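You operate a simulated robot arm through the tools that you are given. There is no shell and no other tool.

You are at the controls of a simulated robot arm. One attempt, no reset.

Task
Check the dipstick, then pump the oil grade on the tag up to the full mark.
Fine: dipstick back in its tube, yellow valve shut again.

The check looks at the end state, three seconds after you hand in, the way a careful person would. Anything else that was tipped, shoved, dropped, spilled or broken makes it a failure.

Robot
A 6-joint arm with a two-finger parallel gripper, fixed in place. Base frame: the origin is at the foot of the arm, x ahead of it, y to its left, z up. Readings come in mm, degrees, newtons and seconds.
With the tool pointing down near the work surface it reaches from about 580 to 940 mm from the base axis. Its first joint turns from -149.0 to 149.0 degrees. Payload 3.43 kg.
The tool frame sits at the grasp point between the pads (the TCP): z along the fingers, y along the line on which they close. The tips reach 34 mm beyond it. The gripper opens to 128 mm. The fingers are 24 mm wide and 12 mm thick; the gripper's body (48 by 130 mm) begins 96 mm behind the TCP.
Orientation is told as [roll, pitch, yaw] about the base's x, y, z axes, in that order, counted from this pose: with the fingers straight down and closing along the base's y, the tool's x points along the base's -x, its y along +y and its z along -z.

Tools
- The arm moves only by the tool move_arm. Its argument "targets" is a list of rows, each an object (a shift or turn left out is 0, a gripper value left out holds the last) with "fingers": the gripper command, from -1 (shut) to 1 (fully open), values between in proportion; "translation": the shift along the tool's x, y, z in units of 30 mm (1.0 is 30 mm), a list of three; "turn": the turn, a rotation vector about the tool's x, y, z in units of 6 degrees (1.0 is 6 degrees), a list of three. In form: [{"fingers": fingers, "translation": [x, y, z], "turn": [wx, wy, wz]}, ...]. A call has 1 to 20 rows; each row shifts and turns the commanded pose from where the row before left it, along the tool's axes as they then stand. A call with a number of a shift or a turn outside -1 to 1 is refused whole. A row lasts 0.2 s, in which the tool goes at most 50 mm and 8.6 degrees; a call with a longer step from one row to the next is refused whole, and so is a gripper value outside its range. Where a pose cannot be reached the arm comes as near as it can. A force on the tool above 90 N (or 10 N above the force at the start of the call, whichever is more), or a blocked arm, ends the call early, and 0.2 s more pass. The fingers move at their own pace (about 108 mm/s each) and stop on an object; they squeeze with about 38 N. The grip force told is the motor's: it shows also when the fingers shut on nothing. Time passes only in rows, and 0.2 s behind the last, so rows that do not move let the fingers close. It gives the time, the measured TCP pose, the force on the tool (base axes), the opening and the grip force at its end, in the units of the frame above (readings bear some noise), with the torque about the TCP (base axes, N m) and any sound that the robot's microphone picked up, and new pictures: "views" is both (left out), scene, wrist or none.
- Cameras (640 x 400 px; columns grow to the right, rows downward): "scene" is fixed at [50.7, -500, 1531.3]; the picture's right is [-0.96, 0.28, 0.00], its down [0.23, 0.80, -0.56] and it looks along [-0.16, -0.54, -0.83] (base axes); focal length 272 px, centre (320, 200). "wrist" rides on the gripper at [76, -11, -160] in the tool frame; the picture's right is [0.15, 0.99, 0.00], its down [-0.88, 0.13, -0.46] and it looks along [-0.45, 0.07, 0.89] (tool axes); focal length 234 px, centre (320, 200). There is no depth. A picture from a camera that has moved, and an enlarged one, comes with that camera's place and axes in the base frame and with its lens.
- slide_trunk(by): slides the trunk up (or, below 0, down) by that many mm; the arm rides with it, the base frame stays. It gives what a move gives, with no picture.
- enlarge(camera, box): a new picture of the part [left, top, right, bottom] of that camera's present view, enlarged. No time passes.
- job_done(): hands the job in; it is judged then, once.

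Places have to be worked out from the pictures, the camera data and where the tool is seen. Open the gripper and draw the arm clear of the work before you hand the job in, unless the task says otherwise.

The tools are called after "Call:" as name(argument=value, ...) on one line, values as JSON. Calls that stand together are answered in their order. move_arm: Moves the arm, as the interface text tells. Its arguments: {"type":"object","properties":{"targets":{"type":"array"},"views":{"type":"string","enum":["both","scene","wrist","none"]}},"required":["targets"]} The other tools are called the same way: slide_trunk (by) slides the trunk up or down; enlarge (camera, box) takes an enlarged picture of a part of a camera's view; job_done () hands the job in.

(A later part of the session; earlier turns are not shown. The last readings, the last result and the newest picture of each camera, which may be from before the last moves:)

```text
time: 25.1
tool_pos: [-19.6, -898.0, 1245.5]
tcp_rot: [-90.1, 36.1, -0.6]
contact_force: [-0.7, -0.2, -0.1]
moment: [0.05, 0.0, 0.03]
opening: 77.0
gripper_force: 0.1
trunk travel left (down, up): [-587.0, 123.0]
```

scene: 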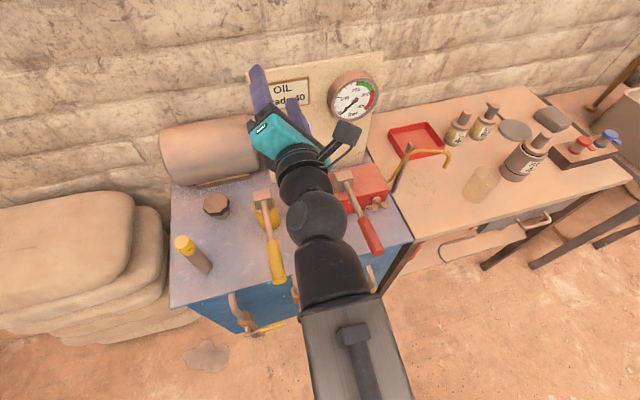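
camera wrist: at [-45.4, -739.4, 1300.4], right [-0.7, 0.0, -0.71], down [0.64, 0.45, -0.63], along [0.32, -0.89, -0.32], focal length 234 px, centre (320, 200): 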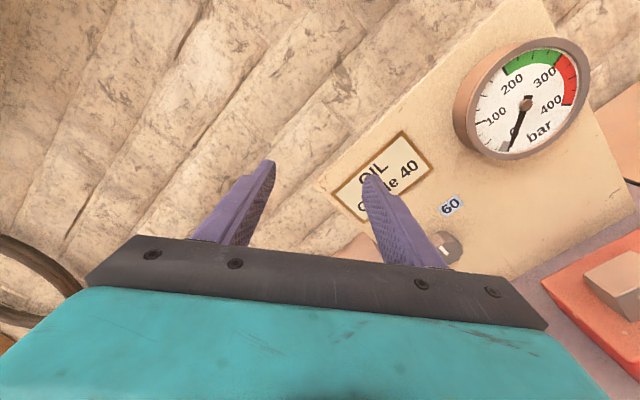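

Position (-20, -898, 1245) with room to spare. Lowering the trunk 100 mm and looking before the final approach.

Call:
slide_trunk(by=-100)

Call:
move_arm(targets=[{"fingers": 0.2, "translation": [0, 0, 0]}])

```text
time: 26.5
tool_pos: [-19.5, -899.2, 1143.9]
tcp_rot: [-90.1, 36.2, -0.7]
contact_force: [0.0, 0.4, 0.5]
moment: [0.0, -0.02, 0.0]
opening: 76.6
gripper_force: 0.0
trunk travel left (down, up): [-487.0, 223.0]
```

```text
time: 26.9
tool_pos: [-20.2, -899.4, 1145.0]
tcp_rot: [-90.2, 36.2, -0.6]
contact_force: [0.4, -0.4, 0.6]
moment: [0.0, -0.01, 0.02]
opening: 76.9
gripper_force: 0.0
trunk travel left (down, up): [-487.0, 223.0]
camera wrist: at [-71.9, -737.9, 1198.0], right [-0.7, 0.0, -0.71], down [0.64, 0.45, -0.62], along [0.32, -0.89, -0.32], focal length 234 px, centre (320, 200)
```

scene: 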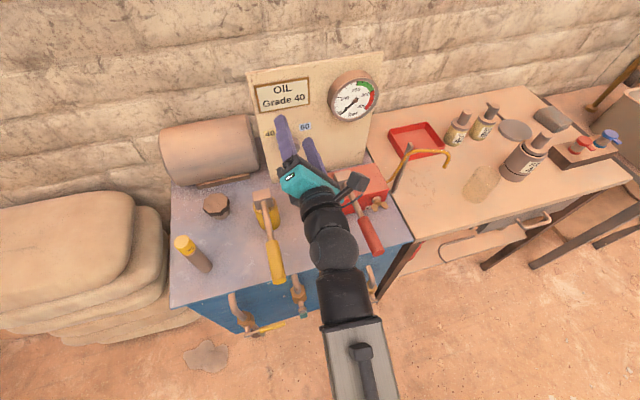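
wrist: 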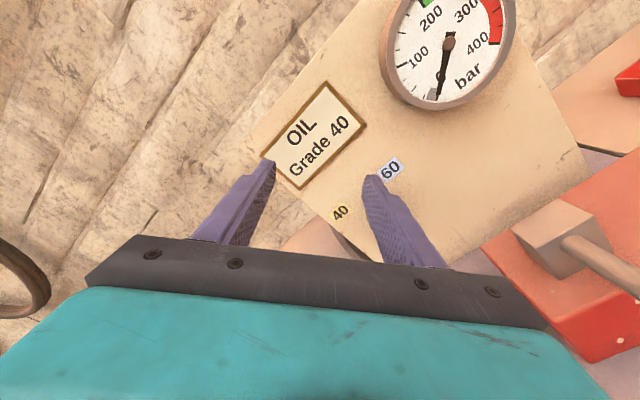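

The wrist chain runs straight along x≈-17 between the two levers, with the camera bracket raised. I'll lower the trunk the remaining ~107 mm to the knob height and look again.

Call:
slide_trunk(by=-106)

Call:
move_arm(targets=[{"fingers": 0.2, "translation": [0, 0, 0]}])

Call:
enlarge(camera="scene", box=[230, 110, 400, 260])

Call:
enlarge(camera="wrist", box=[200, 80, 440, 280])

```text
time: 28.2
tool_pos: [-20.2, -898.8, 1040.5]
tcp_rot: [-90.2, 36.0, -0.6]
contact_force: [-0.4, 0.0, 0.3]
moment: [0.0, -0.01, -0.02]
opening: 76.6
gripper_force: 0.0
trunk travel left (down, up): [-381.0, 329.0]
```

```text
time: 28.6
tool_pos: [-19.8, -899.2, 1037.8]
tcp_rot: [-90.2, 36.1, -0.6]
contact_force: [-0.3, -0.5, 0.7]
moment: [0.0, -0.04, 0.03]
opening: 76.5
gripper_force: 0.0
trunk travel left (down, up): [-381.0, 329.0]
camera wrist: at [-71.8, -737.8, 1092.0], right [-0.7, 0.0, -0.71], down [0.64, 0.45, -0.63], along [0.32, -0.89, -0.32], focal length 234 px, centre (320, 200)
```

scene: 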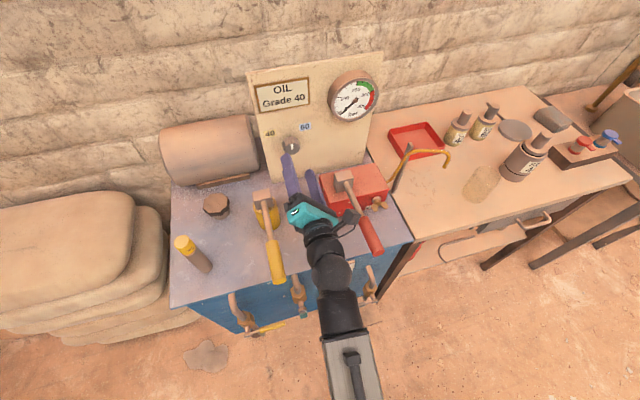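
wrist: 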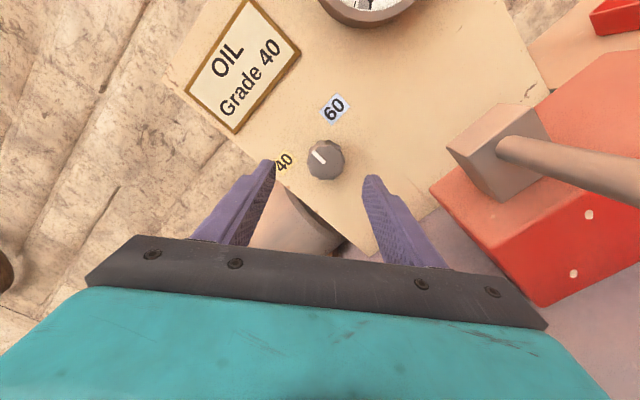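

```text
2.67 times, centred on (315, 185) of scene
camera zoom: at [50.7, -500.0, 1531.3], right [-0.96, 0.28, 0.0], down [0.23, 0.8, -0.56], along [-0.16, -0.54, -0.83], focal length 724 px, centre (333, 240)
```

zoom: 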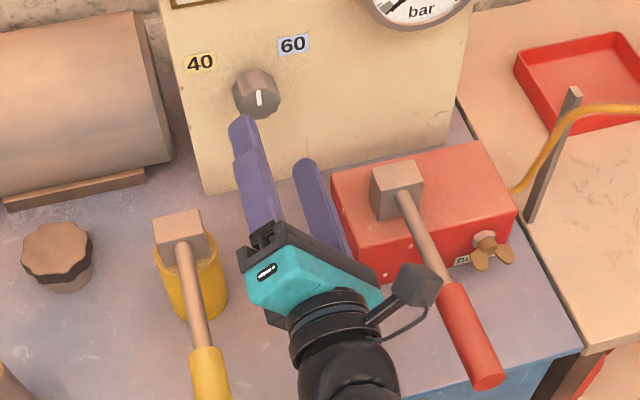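

```text
2.00 times, centred on (320, 180) of wrist
camera zoom: at [-71.8, -737.8, 1092.0], right [-0.7, 0.0, -0.71], down [0.64, 0.45, -0.63], along [0.32, -0.89, -0.32], focal length 468 px, centre (320, 240)
```

zoom: 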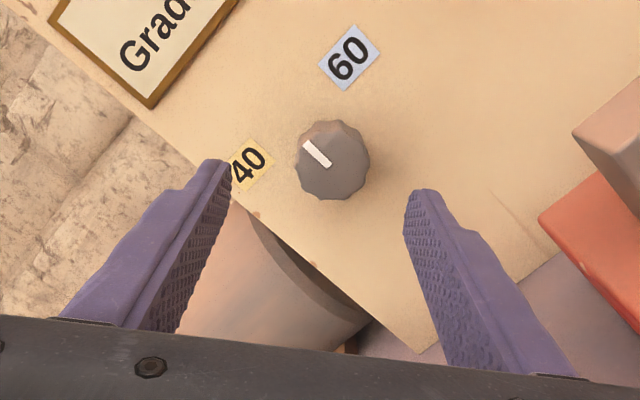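

From the tool-relative view the knob lies about 9 mm along tool +y and 4 mm along tool -x of the finger axis, i.e. near (-22, -992, 1028). I'll correct that offset and advance 45 mm (tips stay ~14 mm short of the knob) to verify.

Call:
move_arm(targets=[{"fingers": 0.2, "translation": [-0.13, 0.3, 0.5]}, {"translation": [0, 0, 0.5]}, {"translation": [0, 0, 0.5]}, {"translation": [0, 0, 0]}])

Call:
enlarge(camera="wrist", box=[240, 110, 400, 210])

Call:
enlarge(camera="scene", box=[260, 120, 380, 240])

```text
time: 29.6
tool_pos: [-22.1, -943.2, 1030.2]
tcp_rot: [-90.1, 36.0, -0.6]
contact_force: [0.0, 0.6, 0.3]
moment: [0.0, 0.0, -0.01]
opening: 76.6
gripper_force: 0.0
trunk travel left (down, up): [-381.0, 329.0]
camera wrist: at [-73.9, -782.9, 1082.8], right [-0.7, 0.0, -0.71], down [0.64, 0.45, -0.62], along [0.32, -0.89, -0.32], focal length 234 px, centre (320, 200)
```

scene: 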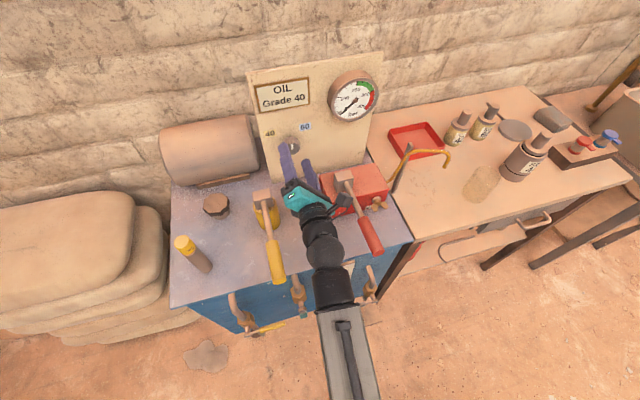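
wrist: 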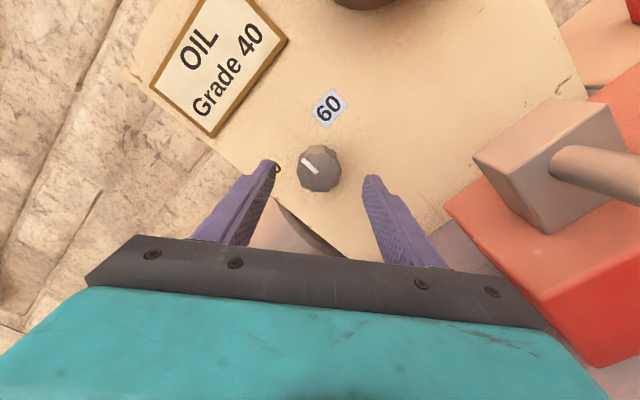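

```text
4.00 times, centred on (320, 160) of wrist
camera zoom: at [-73.9, -782.9, 1082.8], right [-0.7, 0.0, -0.71], down [0.64, 0.45, -0.62], along [0.32, -0.89, -0.32], focal length 937 px, centre (320, 360)
```

zoom: 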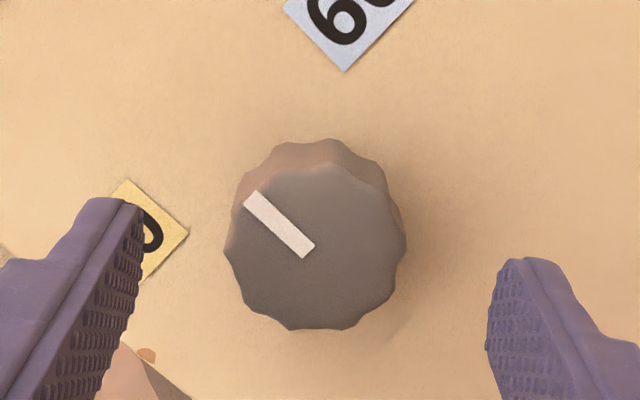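

```text
3.33 times, centred on (320, 180) of scene
camera zoom: at [50.7, -500.0, 1531.3], right [-0.96, 0.28, 0.0], down [0.23, 0.8, -0.56], along [-0.16, -0.54, -0.83], focal length 905 px, centre (320, 267)
```

zoom: 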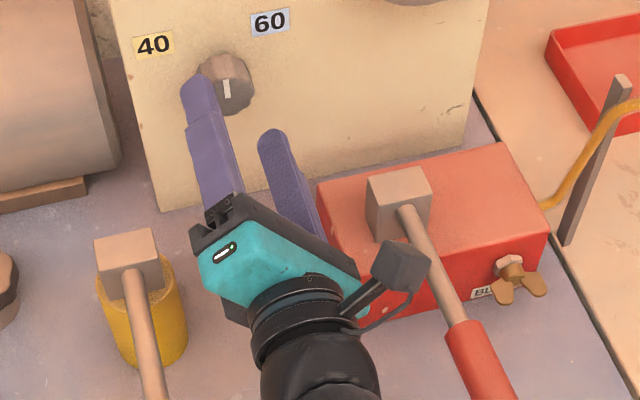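

The knob face is centred between the fingers within ~1.5 mm and its pointer is straight up (between 40 and 60). I'll advance 29 mm so the tips overlap the knob by ~15 mm, staying ~18 mm off the panel, and close.

Call:
move_arm(targets=[{"fingers": 0.2, "translation": [0, 0, 0.5]}, {"translation": [0, 0, 0.47]}, {"translation": [0, 0, 0]}, {"fingers": -1}, {"fingers": -1}, {"fingers": -1}, {"fingers": -1}])

Call:
enlarge(camera="wrist", box=[240, 110, 400, 210])

```text
time: 31.2
tool_pos: [-22.0, -972.5, 1029.6]
tcp_rot: [-90.2, 36.1, -0.7]
contact_force: [3.1, -8.4, 9.3]
moment: [-0.75, -0.04, 0.42]
opening: 41.5
gripper_force: 44.8
trunk travel left (down, up): [-381.0, 329.0]
camera wrist: at [-74.0, -811.8, 1083.6], right [-0.7, 0.0, -0.71], down [0.64, 0.45, -0.63], along [0.32, -0.89, -0.32], focal length 234 px, centre (320, 200)
```

scene: 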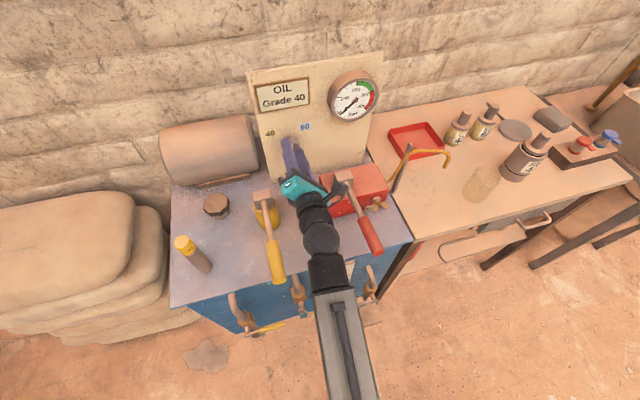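
wrist: 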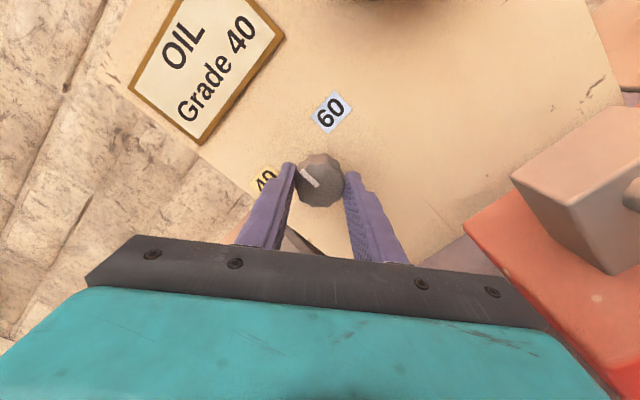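

```text
4.00 times, centred on (320, 160) of wrist
camera zoom: at [-74.0, -811.8, 1083.6], right [-0.7, 0.0, -0.71], down [0.64, 0.45, -0.63], along [0.32, -0.89, -0.32], focal length 937 px, centre (320, 360)
```

zoom: 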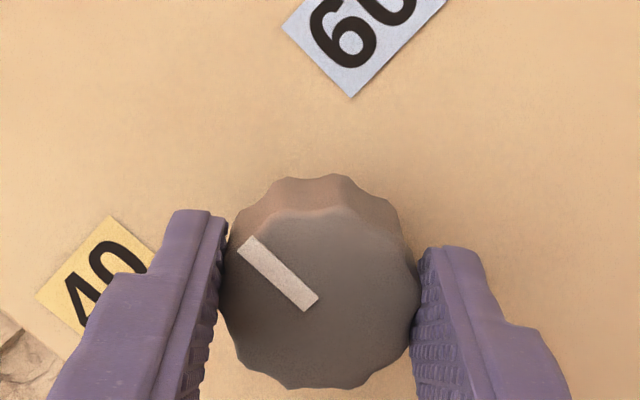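

The knob is held (41.5 mm, 45 N). I'll turn about the tool axis in the negative sense (towards 40) by 24° first and look at the pointer and torque.

Call:
move_arm(targets=[{"fingers": -1, "turn": [0, 0, -0.7]}, {"turn": [0, 0, -1]}, {"turn": [0, 0, -1]}, {"turn": [0, 0, -1]}, {"turn": [0, 0, 0]}])

Call:
enlarge(camera="wrist", box=[240, 110, 400, 210])

Call:
enlarge(camera="scene", box=[260, 120, 380, 240])

```text
time: 32.4
tool_pos: [-21.4, -972.7, 1031.2]
tcp_rot: [-90.2, 58.3, -1.2]
contact_force: [4.7, -16.5, 20.4]
moment: [-0.37, 0.01, 1.02]
opening: 41.5
gripper_force: 45.0
trunk travel left (down, up): [-381.0, 329.0]
camera wrist: at [-47.7, -811.6, 1101.1], right [-0.92, 0.01, -0.39], down [0.36, 0.45, -0.82], along [0.17, -0.89, -0.42], focal length 234 px, centre (320, 200)
```

scene: 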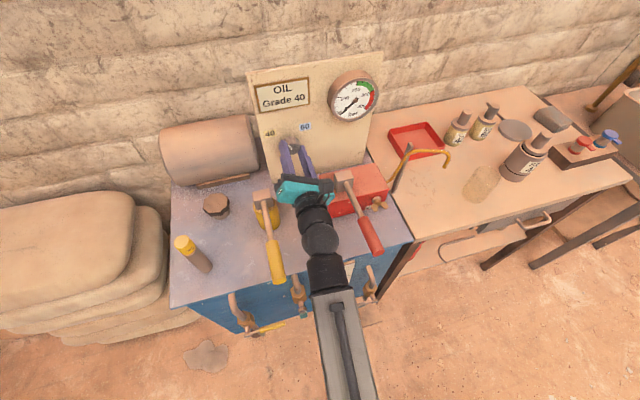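
wrist: 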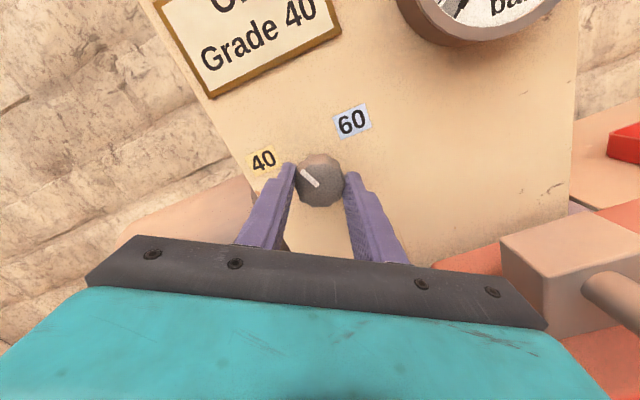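

```text
4.00 times, centred on (320, 160) of wrist
camera zoom: at [-47.7, -811.6, 1101.1], right [-0.92, 0.01, -0.39], down [0.36, 0.45, -0.82], along [0.17, -0.89, -0.42], focal length 937 px, centre (320, 360)
```

zoom: 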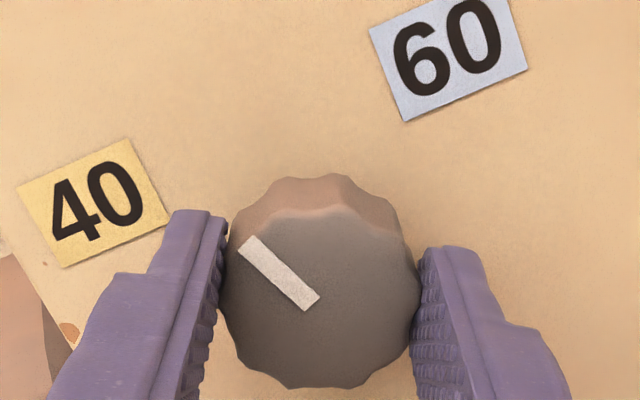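

```text
3.33 times, centred on (320, 180) of scene
camera zoom: at [50.7, -500.0, 1531.3], right [-0.96, 0.28, 0.0], down [0.23, 0.8, -0.56], along [-0.16, -0.54, -0.83], focal length 905 px, centre (320, 267)
```

zoom: 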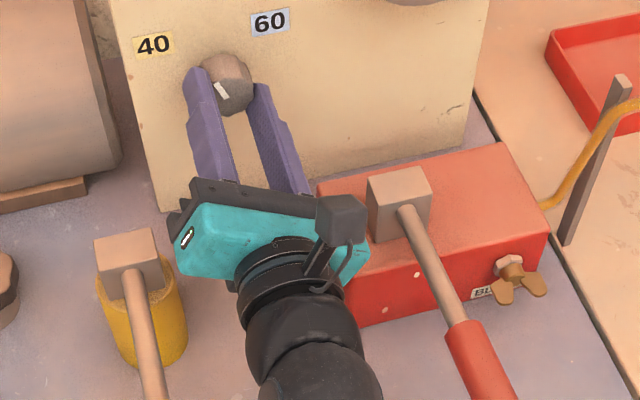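

The knob turns with the fingers (22° so far) with modest side load. I'll ease up 1.5 mm to relieve the load and continue turning towards 40.

Call:
move_arm(targets=[{"fingers": -1, "translation": [0.04, -0.027, 0], "turn": [0, 0, -0.8]}, {"turn": [0, 0, -1]}, {"turn": [0, 0, -1]}, {"turn": [0, 0, -0.8]}, {"turn": [0, 0, 0]}])

Call:
enlarge(camera="wrist", box=[240, 110, 400, 210])

Call:
enlarge(camera="scene", box=[260, 120, 380, 240])

```text
time: 33.4
tool_pos: [-17.9, -972.4, 1028.6]
tcp_rot: [-86.1, 77.3, 0.7]
contact_force: [-34.6, -6.7, -4.7]
moment: [-0.94, 0.01, -0.54]
opening: 41.3
gripper_force: 44.6
out of reach, approached as far as the arm can: row 1, 2, 3, 4
trunk travel left (down, up): [-381.0, 329.0]
stopped in row 4: the force on the tool passed its limit at 94 N (the readings are from after the stop); the commanded pose is now the measured one
camera wrist: at [-14.5, -813.9, 1107.8], right [-1.0, 0.06, -0.07], down [0.09, 0.46, -0.88], along [-0.02, -0.88, -0.47], focal length 234 px, centre (320, 200)
```

scene: 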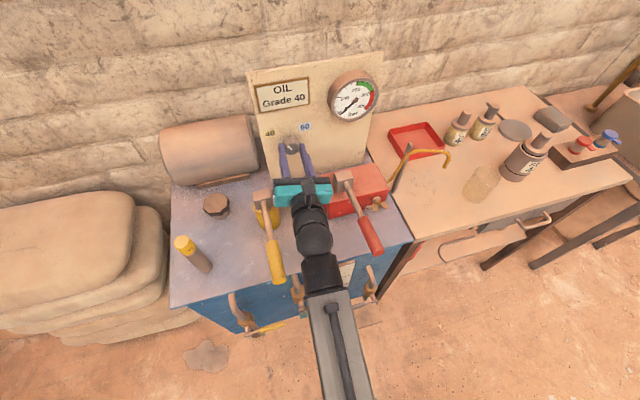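
wrist: 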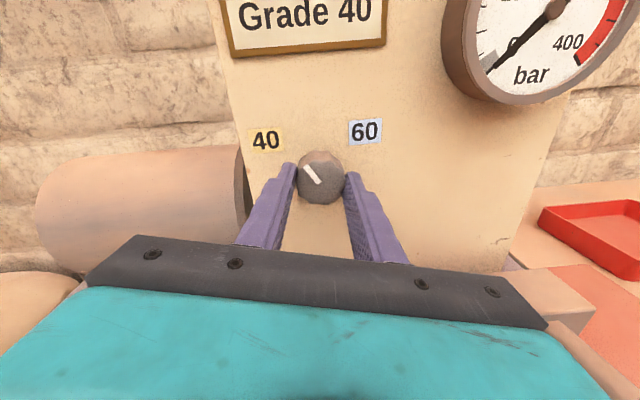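

```text
4.00 times, centred on (320, 160) of wrist
camera zoom: at [-14.5, -813.9, 1107.8], right [-1.0, 0.06, -0.07], down [0.09, 0.46, -0.88], along [-0.02, -0.88, -0.47], focal length 937 px, centre (320, 360)
```

zoom: 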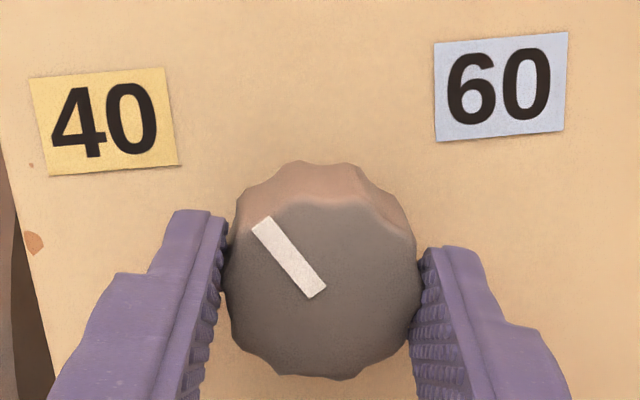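

```text
3.33 times, centred on (320, 180) of scene
camera zoom: at [50.7, -500.0, 1531.3], right [-0.96, 0.28, 0.0], down [0.23, 0.8, -0.56], along [-0.16, -0.54, -0.83], focal length 905 px, centre (320, 267)
```

zoom: 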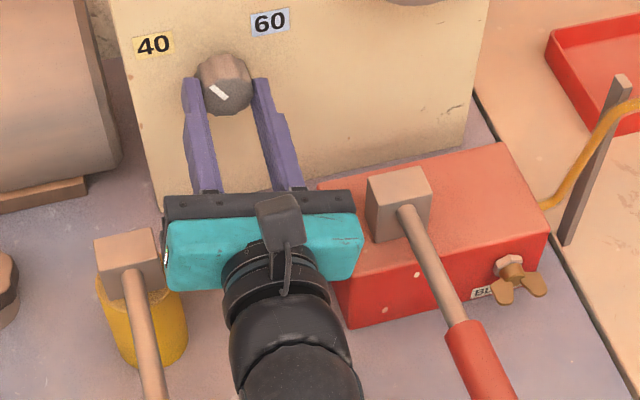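

The wrist ran into its own limit and loaded the knob, so the move stopped; the pointer is at about 38° towards 40. I'll release the knob, roll the open fingers back around it, and take a second bite.

Call:
move_arm(targets=[{"fingers": 0.2}, {"fingers": 0.2}, {"fingers": 0.2}, {"translation": [0, 0, -0.4]}, {"translation": [0, 0, -0.6]}, {"translation": [0, 0, 0]}])

Call:
enlarge(camera="wrist", box=[240, 110, 400, 210])

```text
time: 34.8
tool_pos: [-5.6, -942.3, 1032.5]
tcp_rot: [-86.5, 77.4, 0.8]
contact_force: [0.1, -0.3, 0.1]
moment: [0.01, -0.01, -0.01]
opening: 77.0
gripper_force: 0.0
trunk travel left (down, up): [-381.0, 329.0]
camera wrist: at [-3.5, -782.6, 1110.4], right [-1.0, 0.05, -0.07], down [0.09, 0.46, -0.88], along [-0.01, -0.88, -0.47], focal length 234 px, centre (320, 200)
```

scene: 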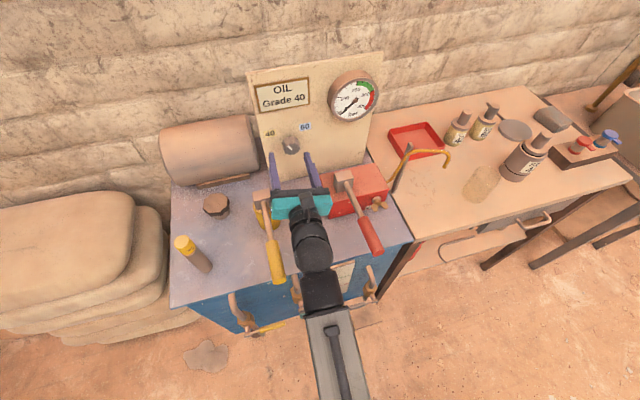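
wrist: 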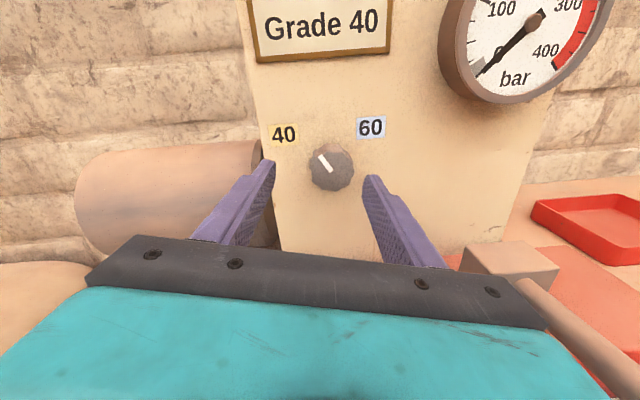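

```text
4.00 times, centred on (320, 160) of wrist
camera zoom: at [-3.5, -782.6, 1110.4], right [-1.0, 0.05, -0.07], down [0.09, 0.46, -0.88], along [-0.01, -0.88, -0.47], focal length 937 px, centre (320, 360)
```

zoom: 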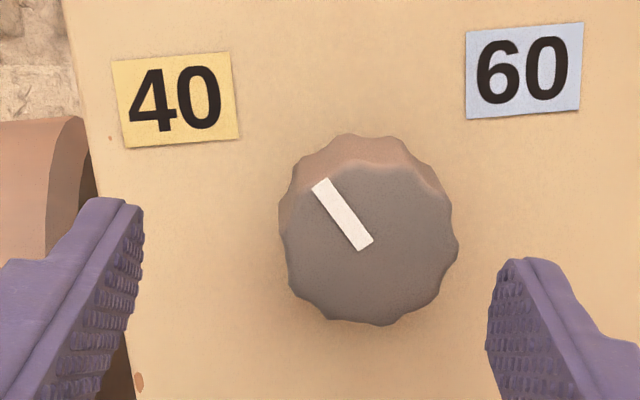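

Released cleanly; the pointer stays at about 38° left of vertical. I'll roll the tool back by 48° about its axis (yellow-pump side rises, clear of the block) and re-read the pose.

Call:
move_arm(targets=[{"fingers": 0.2, "turn": [0, 0, 1]}, {"turn": [0, 0, 1]}, {"turn": [0, 0, 1]}, {"turn": [0, 0, 1]}, {"turn": [0, 0, 1]}, {"turn": [0, 0, 1]}, {"turn": [0, 0, 1]}, {"turn": [0, 0, 1]}, {"turn": [0, 0, 0]}], views="none")

```text
time: 36.8
tool_pos: [-6.3, -943.4, 1030.6]
tcp_rot: [-89.1, 29.4, -2.2]
contact_force: [0.2, -0.4, -0.3]
moment: [0.01, -0.06, -0.01]
opening: 76.6
gripper_force: 0.2
trunk travel left (down, up): [-381.0, 329.0]
```

Small tilt of about 2.7° remains. I'll correct the tilt, shift back to the knob axis (-22, 1030) and verify with the wrist camera.

Call:
move_arm(targets=[{"fingers": 0.2, "translation": [0.23, 0.13, 0], "turn": [0.33, -0.32, 0]}, {"translation": [0.23, 0.13, 0]}, {"translation": [0, 0, 0]}])

Call:
enlarge(camera="wrist", box=[240, 110, 400, 210])

```text
time: 37.6
tool_pos: [-21.4, -942.4, 1032.3]
tcp_rot: [-90.0, 29.4, 0.1]
contact_force: [-0.5, -0.6, 0.2]
moment: [-0.01, -0.01, -0.04]
opening: 76.9
gripper_force: 0.0
trunk travel left (down, up): [-381.0, 329.0]
camera wrist: at [-81.2, -781.7, 1077.7], right [-0.61, 0.0, -0.79], down [0.7, 0.46, -0.55], along [0.36, -0.89, -0.28], focal length 234 px, centre (320, 200)
```

scene: 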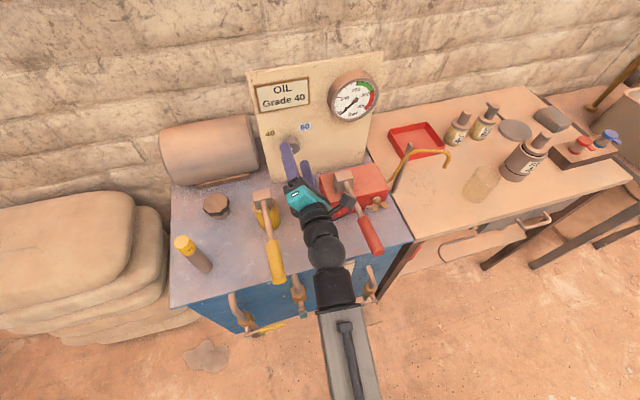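
wrist: 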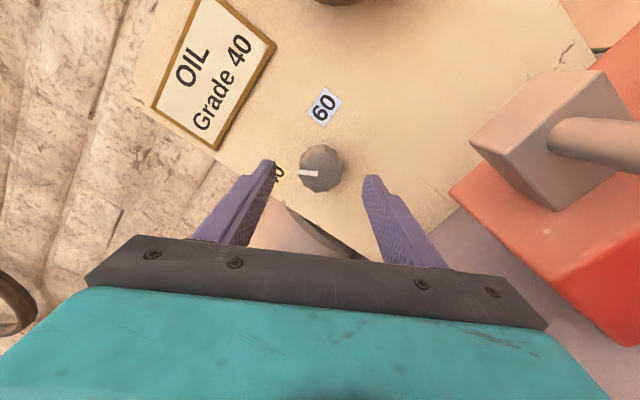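

```text
4.00 times, centred on (320, 160) of wrist
camera zoom: at [-81.2, -781.7, 1077.7], right [-0.61, 0.0, -0.79], down [0.7, 0.46, -0.55], along [0.36, -0.89, -0.28], focal length 937 px, centre (320, 360)
```

zoom: 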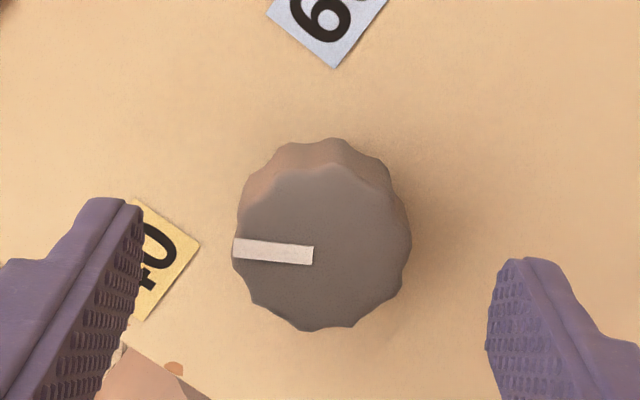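

The knob is centred within 2 mm and the pointer is about 33° left of vertical, short of the 40 label (~50–55°). Advancing 29 mm again, gripping, and turning a further 15°.

Call:
move_arm(targets=[{"fingers": 0.2, "translation": [-0.04, 0.03, 0.5]}, {"translation": [0, 0, 0.5]}, {"translation": [0, 0, 0]}, {"fingers": -1}, {"fingers": -1}, {"fingers": -1}, {"fingers": -1}, {"turn": [0, 0, -0.5]}, {"turn": [0, 0, -0.7]}, {"turn": [0, 0, -0.7]}, {"turn": [0, 0, -0.6]}, {"turn": [0, 0, 0]}])

Call:
enlarge(camera="wrist", box=[240, 110, 400, 210])

Call:
enlarge(camera="scene", box=[255, 115, 325, 160])

```text
time: 40.2
tool_pos: [-20.4, -973.6, 1030.1]
tcp_rot: [-90.0, 44.4, 0.0]
contact_force: [5.3, -8.9, 8.1]
moment: [0.72, 0.03, 0.45]
opening: 41.5
gripper_force: 45.4
trunk travel left (down, up): [-381.0, 329.0]
camera wrist: at [-65.9, -812.9, 1091.0], right [-0.8, 0.0, -0.6], down [0.54, 0.46, -0.71], along [0.27, -0.89, -0.36], focal length 234 px, centre (320, 200)
```

scene: 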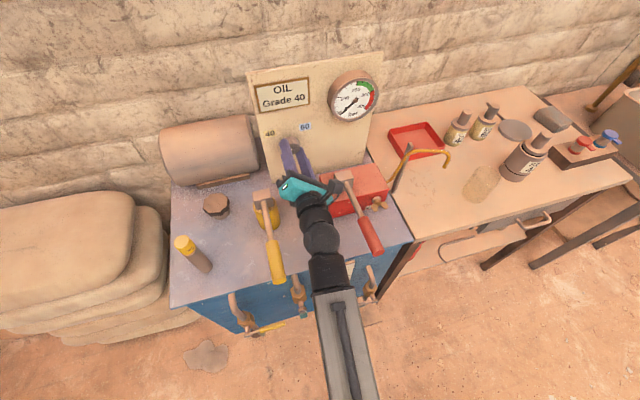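
wrist: 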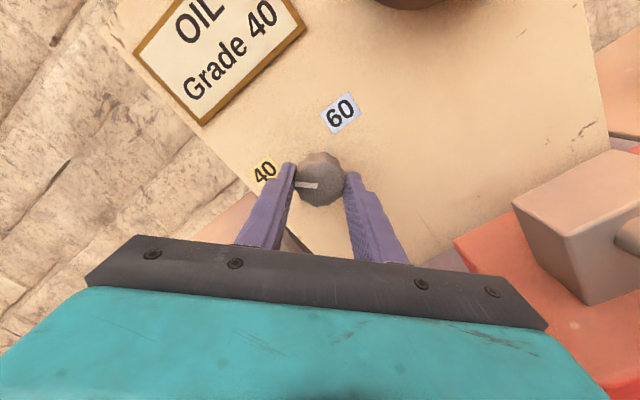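

```text
4.00 times, centred on (320, 160) of wrist
camera zoom: at [-65.9, -812.9, 1091.0], right [-0.8, 0.0, -0.6], down [0.54, 0.46, -0.71], along [0.27, -0.89, -0.36], focal length 937 px, centre (320, 360)
```

zoom: 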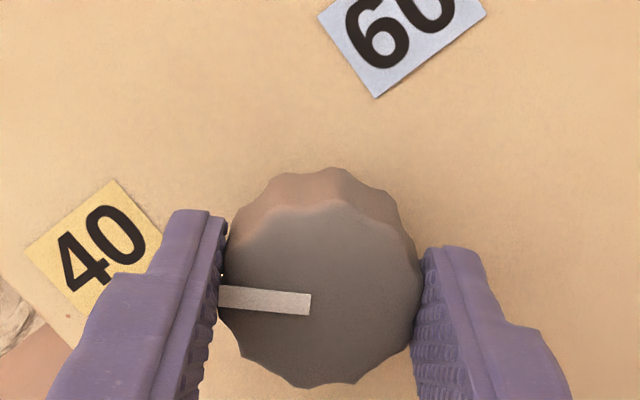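

```text
8.89 times, centred on (290, 138) of scene
camera zoom: at [50.7, -500.0, 1531.3], right [-0.96, 0.28, 0.0], down [0.23, 0.8, -0.56], along [-0.16, -0.54, -0.83], focal length 2413 px, centre (587, 756)
```

zoom: 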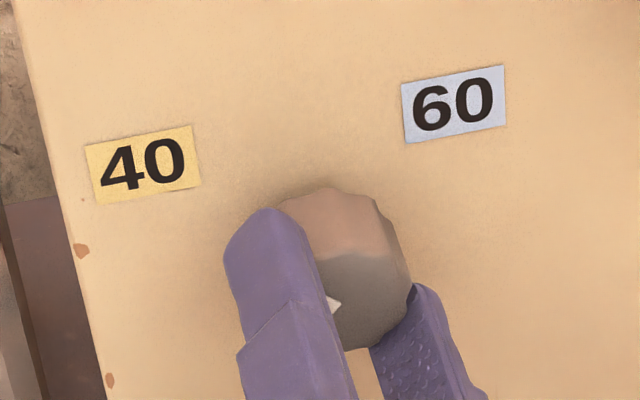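

The knob followed fully, now about 47–48° towards 40, with no torque about its axis. I'll turn another 8° and check for a stop.

Call:
move_arm(targets=[{"fingers": -1, "turn": [0, 0, -0.45]}, {"turn": [0, 0, -0.45]}, {"turn": [0, 0, -0.45]}, {"turn": [0, 0, 0]}])

Call:
enlarge(camera="wrist", box=[240, 110, 400, 210])

```text
time: 41.2
tool_pos: [-19.7, -974.4, 1030.3]
tcp_rot: [-90.1, 52.5, -0.3]
contact_force: [8.3, -21.7, 14.7]
moment: [0.46, -0.02, 0.25]
opening: 41.6
gripper_force: 44.7
trunk travel left (down, up): [-381.0, 329.0]
camera wrist: at [-56.6, -812.8, 1096.7], right [-0.87, 0.0, -0.48], down [0.43, 0.45, -0.78], along [0.22, -0.89, -0.4], focal length 234 px, centre (320, 200)
```

scene: 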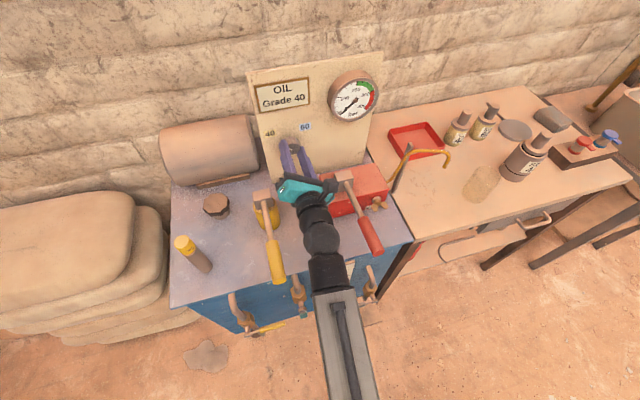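
wrist: 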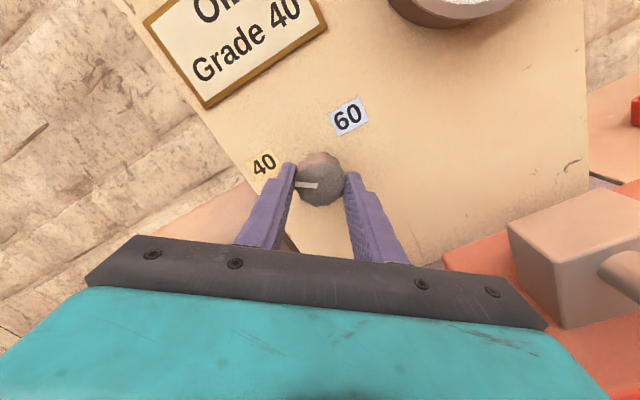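

```text
4.00 times, centred on (320, 160) of wrist
camera zoom: at [-56.6, -812.8, 1096.7], right [-0.87, 0.0, -0.48], down [0.43, 0.45, -0.78], along [0.22, -0.89, -0.4], focal length 937 px, centre (320, 360)
```

zoom: 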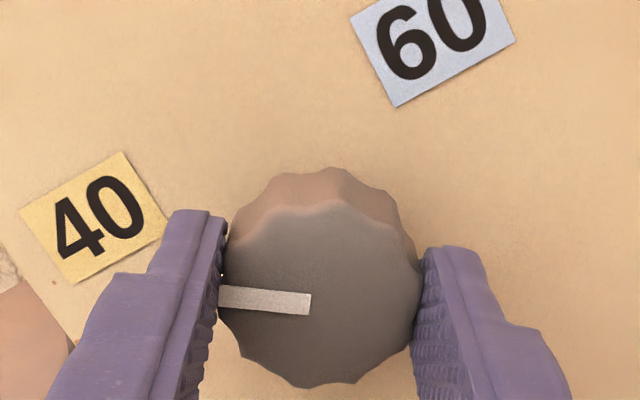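

The pointer's in-plane angle (~55°) now matches the direction of the "40" label (~55°). Releasing and backing straight off to confirm it stays.

Call:
move_arm(targets=[{"fingers": 0.2}, {"fingers": 0.2}, {"fingers": 0.2}, {"translation": [0, 0, -0.5]}, {"translation": [0, 0, -0.8]}, {"translation": [0, 0, -0.8]}, {"translation": [0, 0, 0]}])

Call:
enlarge(camera="wrist", box=[240, 110, 400, 210])

Call:
enlarge(camera="scene", box=[255, 115, 325, 160])

```text
time: 42.8
tool_pos: [-21.9, -909.9, 1031.1]
tcp_rot: [-90.0, 52.6, -0.1]
contact_force: [-0.7, -0.2, -0.2]
moment: [0.01, 0.02, 0.01]
opening: 76.8
gripper_force: 0.0
trunk travel left (down, up): [-381.0, 329.0]
camera wrist: at [-57.8, -749.8, 1097.0], right [-0.87, 0.0, -0.49], down [0.43, 0.45, -0.78], along [0.22, -0.89, -0.4], focal length 234 px, centre (320, 200)
```

scene: 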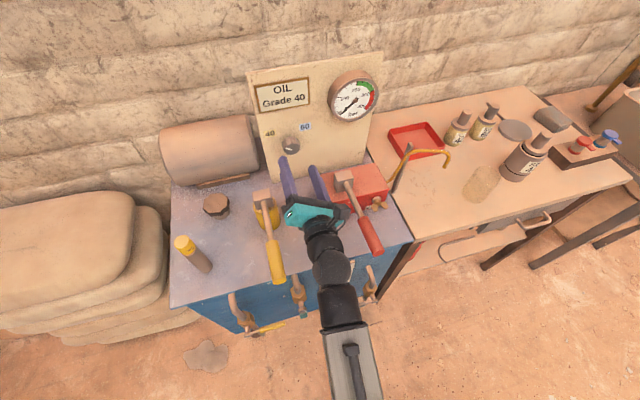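
wrist: 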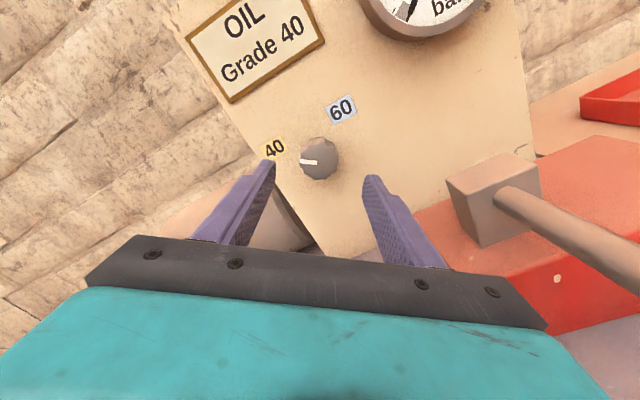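

```text
4.00 times, centred on (320, 160) of wrist
camera zoom: at [-57.8, -749.8, 1097.0], right [-0.87, 0.0, -0.49], down [0.43, 0.45, -0.78], along [0.22, -0.89, -0.4], focal length 937 px, centre (320, 360)
```

zoom: 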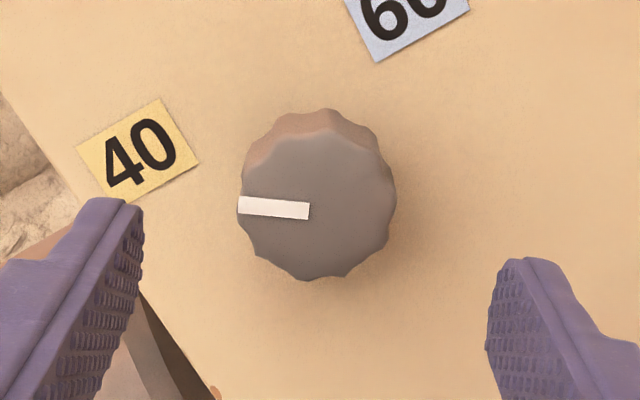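

```text
8.89 times, centred on (290, 138) of scene
camera zoom: at [50.7, -500.0, 1531.3], right [-0.96, 0.28, 0.0], down [0.23, 0.8, -0.56], along [-0.16, -0.54, -0.83], focal length 2413 px, centre (587, 756)
```

zoom: 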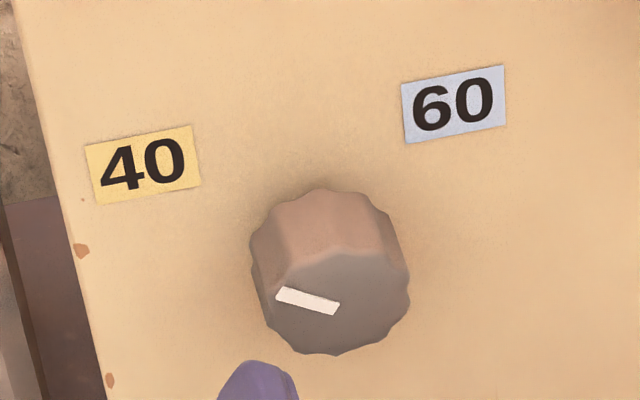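

The pointer lines up with the 40 label and stays there. Now I'll back off, rise above the levers, and bring the tool back to a roll of zero about its axis so that I can go look at the yellow valve.

Call:
move_arm(targets=[{"fingers": 0.2, "translation": [0, 0, -1]}, {"translation": [0.794, -0.607, -0.8]}, {"translation": [0.794, -0.607, 0]}, {"translation": [0.794, -0.607, 0]}, {"translation": [0.794, -0.607, 0]}, {"turn": [0, 0, 0.975]}, {"turn": [0, 0, 0.975]}, {"turn": [0, 0, 0.975]}, {"turn": [0, 0, 0.975]}, {"turn": [0, 0, 0.975]}, {"turn": [0, 0, 0.975]}, {"turn": [0, 0, 0.975]}, {"turn": [0, 0, 0.975]}, {"turn": [0, 0, 0.975]}, {"translation": [0, 0, 0]}], views="scene")

```text
time: 46.0
tool_pos: [-21.1, -855.8, 1149.3]
tcp_rot: [-90.0, -0.2, 0.0]
contact_force: [-0.2, 0.5, -0.5]
moment: [0.01, 0.03, 0.0]
opening: 76.7
gripper_force: 0.1
trunk travel left (down, up): [-381.0, 329.0]
```

scene: 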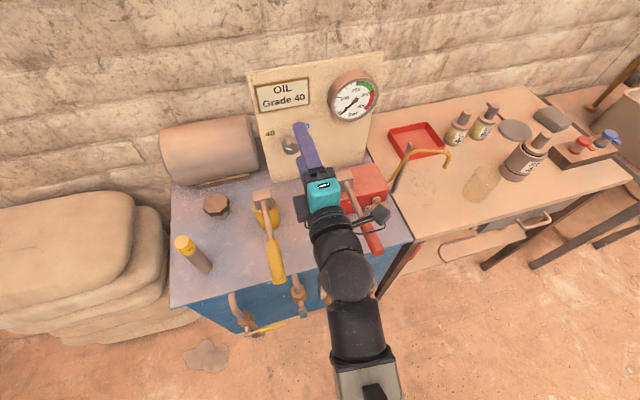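

The tool is level at (-21, -856, 1149). I'll pitch it down to about 20° off vertical (fingers pointing down and slightly toward the cabinet).

Call:
move_arm(targets=[{"fingers": 0.2, "turn": [-0.97, 0, 0]}, {"turn": [-0.97, 0, 0]}, {"turn": [-0.97, 0, 0]}, {"turn": [-0.97, 0, 0]}, {"turn": [-0.97, 0, 0]}, {"turn": [-0.97, 0, 0]}, {"turn": [-0.97, 0, 0]}, {"turn": [-0.97, 0, 0]}, {"turn": [-0.97, 0, 0]}, {"turn": [-0.97, 0, 0]}, {"turn": [-0.97, 0, 0]}, {"turn": [-0.97, 0, 0]}, {"translation": [0, 0, 0]}], views="scene")

```text
time: 48.8
tool_pos: [-20.7, -846.2, 1144.8]
tcp_rot: [-20.3, -0.1, 0.0]
contact_force: [0.4, 0.0, 0.2]
moment: [0.0, -0.02, -0.01]
opening: 76.9
gripper_force: 0.0
out of reach, approached as far as the arm can: row 12
trunk travel left (down, up): [-381.0, 329.0]
```

scene: 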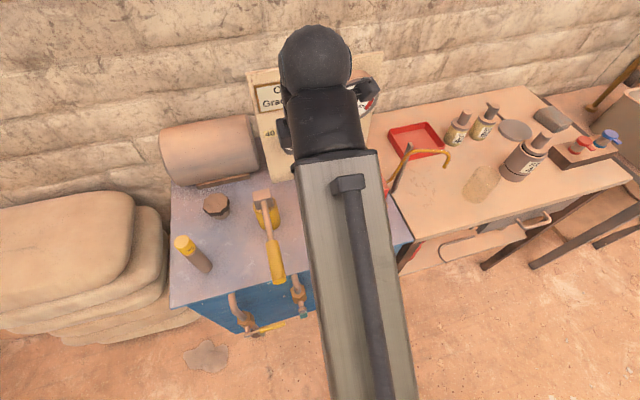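

Clear of everything at z≈1145. I'll travel out over the front edge to about (115, -620) and descend part-way to view the yellow valve.

Call:
move_arm(targets=[{"fingers": 0.2, "translation": [-0.567, 0.883, -0.327]}, {"translation": [-0.567, 0.883, -0.327]}, {"translation": [-0.567, 0.883, -0.327]}, {"translation": [-0.567, 0.883, -0.327]}, {"translation": [-0.567, 0.883, -0.327]}, {"translation": [-0.567, 0.883, -0.327]}, {"translation": [-0.567, 0.883, -0.327]}, {"translation": [-0.567, 0.883, -0.327]}, {"translation": [0, 0.347, 0.938]}, {"translation": [0, 0.347, 0.938]}, {"translation": [0, 0.347, 0.938]}, {"translation": [0, 0.347, 0.938]}, {"translation": [0, 0.347, 0.938]}, {"translation": [0, 0, 0]}])

```text
time: 51.8
tool_pos: [113.8, -620.8, 995.6]
tcp_rot: [-20.2, 0.0, 0.0]
contact_force: [0.5, -0.1, 0.2]
moment: [0.01, 0.02, 0.05]
opening: 76.9
gripper_force: 0.1
trunk travel left (down, up): [-381.0, 329.0]
camera wrist: at [39.3, -574.6, 1148.4], right [-0.14, 0.93, -0.34], down [0.88, 0.28, 0.38], along [0.45, -0.24, -0.86], focal length 234 px, centre (320, 200)
```

scene: 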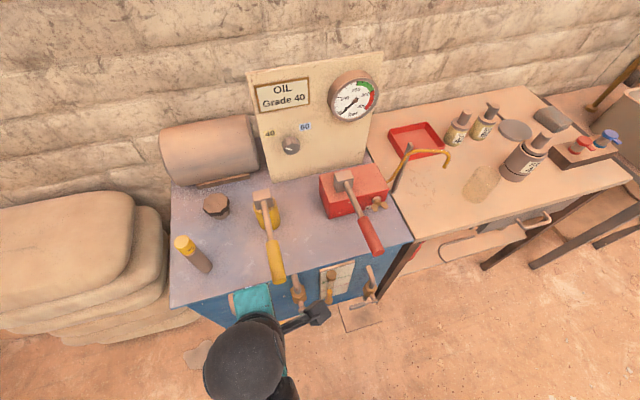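
wrist: 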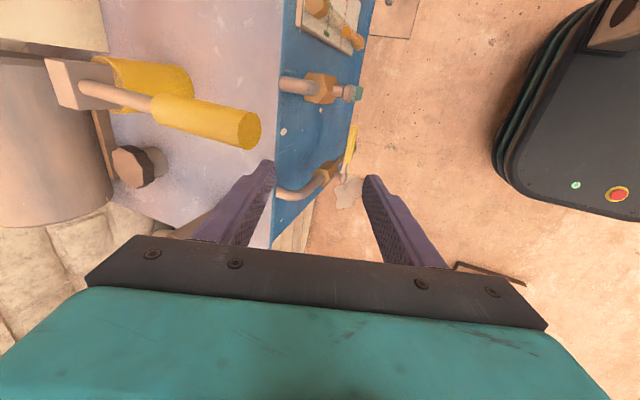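

Call:
enlarge(camera="wrist", box=[260, 60, 380, 210])

Call:
enlarge(camera="wrist", box=[280, 0, 440, 110])

```text
2.67 times, centred on (320, 135) of wrist
camera zoom: at [39.3, -574.6, 1148.4], right [-0.14, 0.93, -0.34], down [0.88, 0.28, 0.38], along [0.45, -0.24, -0.86], focal length 624 px, centre (320, 373)
```

zoom: 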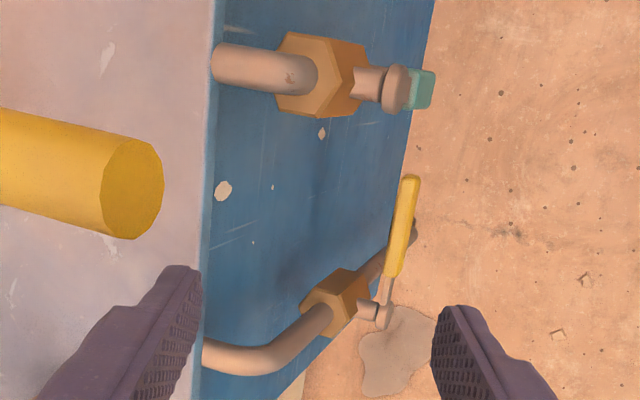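

```text
3.64 times, centred on (360, 55) of wrist
camera zoom: at [39.3, -574.6, 1148.4], right [-0.14, 0.93, -0.34], down [0.88, 0.28, 0.38], along [0.45, -0.24, -0.86], focal length 852 px, centre (174, 727)
```

zoom: 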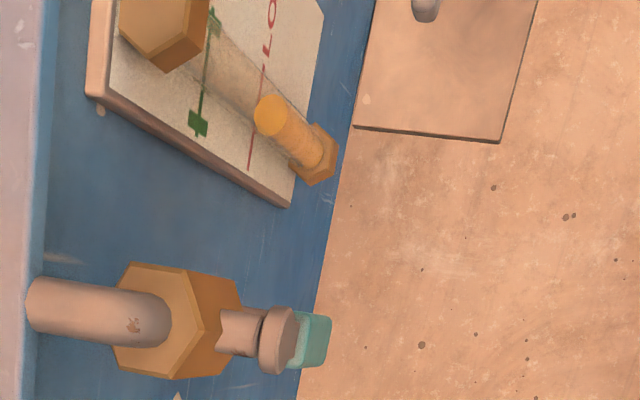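

From this view the yellow handle lies along -x from its pivot near (206, -657, 720) to its end near (105, -657, 718); the pipe runs vertically, so open should be handle-down like the teal valve. I want a tool tilt of about 45° so the gripper body clears the valve body; testing reachability here in free space.

Call:
move_arm(targets=[{"fingers": 0.2, "turn": [1, 0, 0]}, {"turn": [1, 0, 0]}, {"turn": [1, 0, 0]}, {"turn": [1, 0, 0]}, {"translation": [0, 0, 0]}])

```text
time: 53.0
tool_pos: [115.4, -618.5, 995.9]
tcp_rot: [-44.3, 0.0, 0.0]
contact_force: [0.0, -0.1, 0.0]
moment: [0.01, 0.0, -0.01]
opening: 77.1
gripper_force: 0.1
trunk travel left (down, up): [-381.0, 329.0]
camera wrist: at [40.3, -515.6, 1116.9], right [-0.14, 0.71, -0.69], down [0.88, 0.41, 0.24], along [0.45, -0.57, -0.68], focal length 234 px, centre (320, 200)
```

scene: 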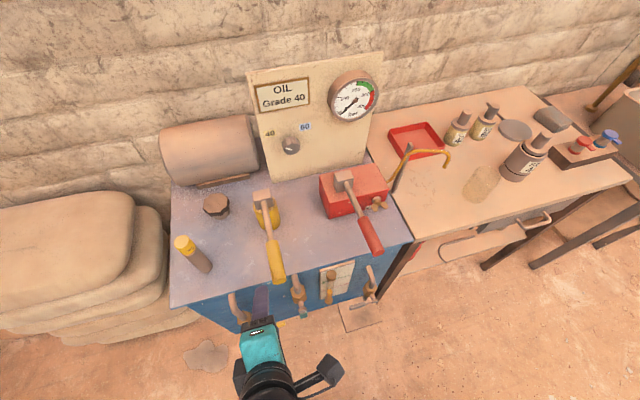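
wrist: 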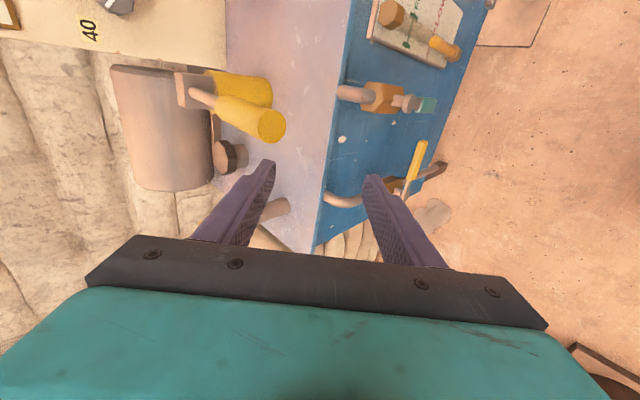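

45° is reachable with no complaint. I'll test a flatter tool (about 68°), which would suit pushing the handle both ways.

Call:
move_arm(targets=[{"fingers": 0.2, "turn": [1, 0, 0]}, {"turn": [1, 0, 0]}, {"turn": [1, 0, 0]}, {"turn": [1, 0, 0]}, {"translation": [0, 0, 0]}])

Call:
enlarge(camera="wrist", box=[340, 0, 500, 240])

```text
time: 54.2
tool_pos: [128.9, -697.3, 1036.3]
tcp_rot: [-68.1, 0.0, -0.1]
contact_force: [0.3, 0.3, 0.3]
moment: [0.0, 0.0, 0.01]
opening: 76.7
gripper_force: 0.0
out of reach, approached as far as the arm can: row 1, 2, 3, 4
trunk travel left (down, up): [-381.0, 329.0]
camera wrist: at [53.5, -551.5, 1106.3], right [-0.14, 0.37, -0.92], down [0.88, 0.47, 0.05], along [0.45, -0.8, -0.39], focal length 234 px, centre (320, 200)
```

scene: 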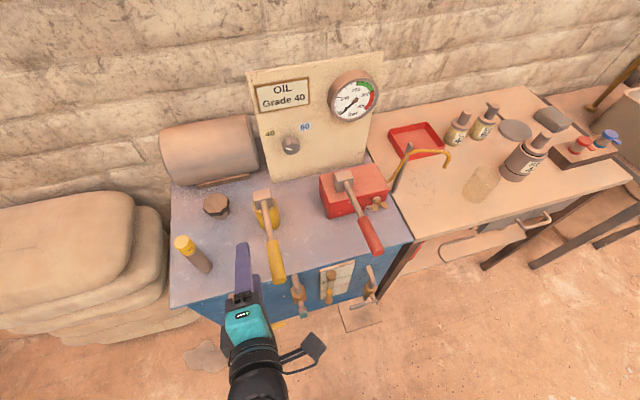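
wrist: 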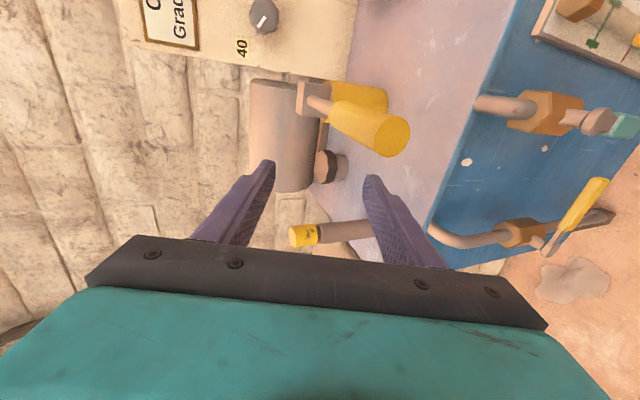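

```text
1.67 times, centred on (420, 120) of wrist
camera zoom: at [53.5, -551.5, 1106.3], right [-0.14, 0.37, -0.92], down [0.88, 0.47, 0.05], along [0.45, -0.8, -0.39], focal length 390 px, centre (153, 333)
```

zoom: 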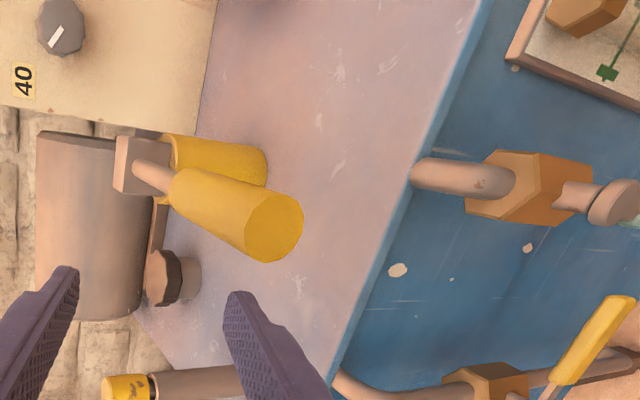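

Beyond ~60° the arm trades position for angle (TCP drifted to y≈-697), so I'll stay near 45–50°. Turning back and reading the pose.

Call:
move_arm(targets=[{"fingers": 0.2, "turn": [-1, 0, 0]}, {"turn": [-1, 0, 0]}, {"turn": [-1, 0, 0]}, {"translation": [0, 0, 0]}], views="none")

```text
time: 55.2
tool_pos: [127.2, -694.8, 1036.9]
tcp_rot: [-50.0, -0.1, 0.0]
contact_force: [0.8, 0.0, 0.5]
moment: [-0.03, 0.01, -0.01]
opening: 76.7
gripper_force: 0.0
trunk travel left (down, up): [-381.0, 329.0]
```

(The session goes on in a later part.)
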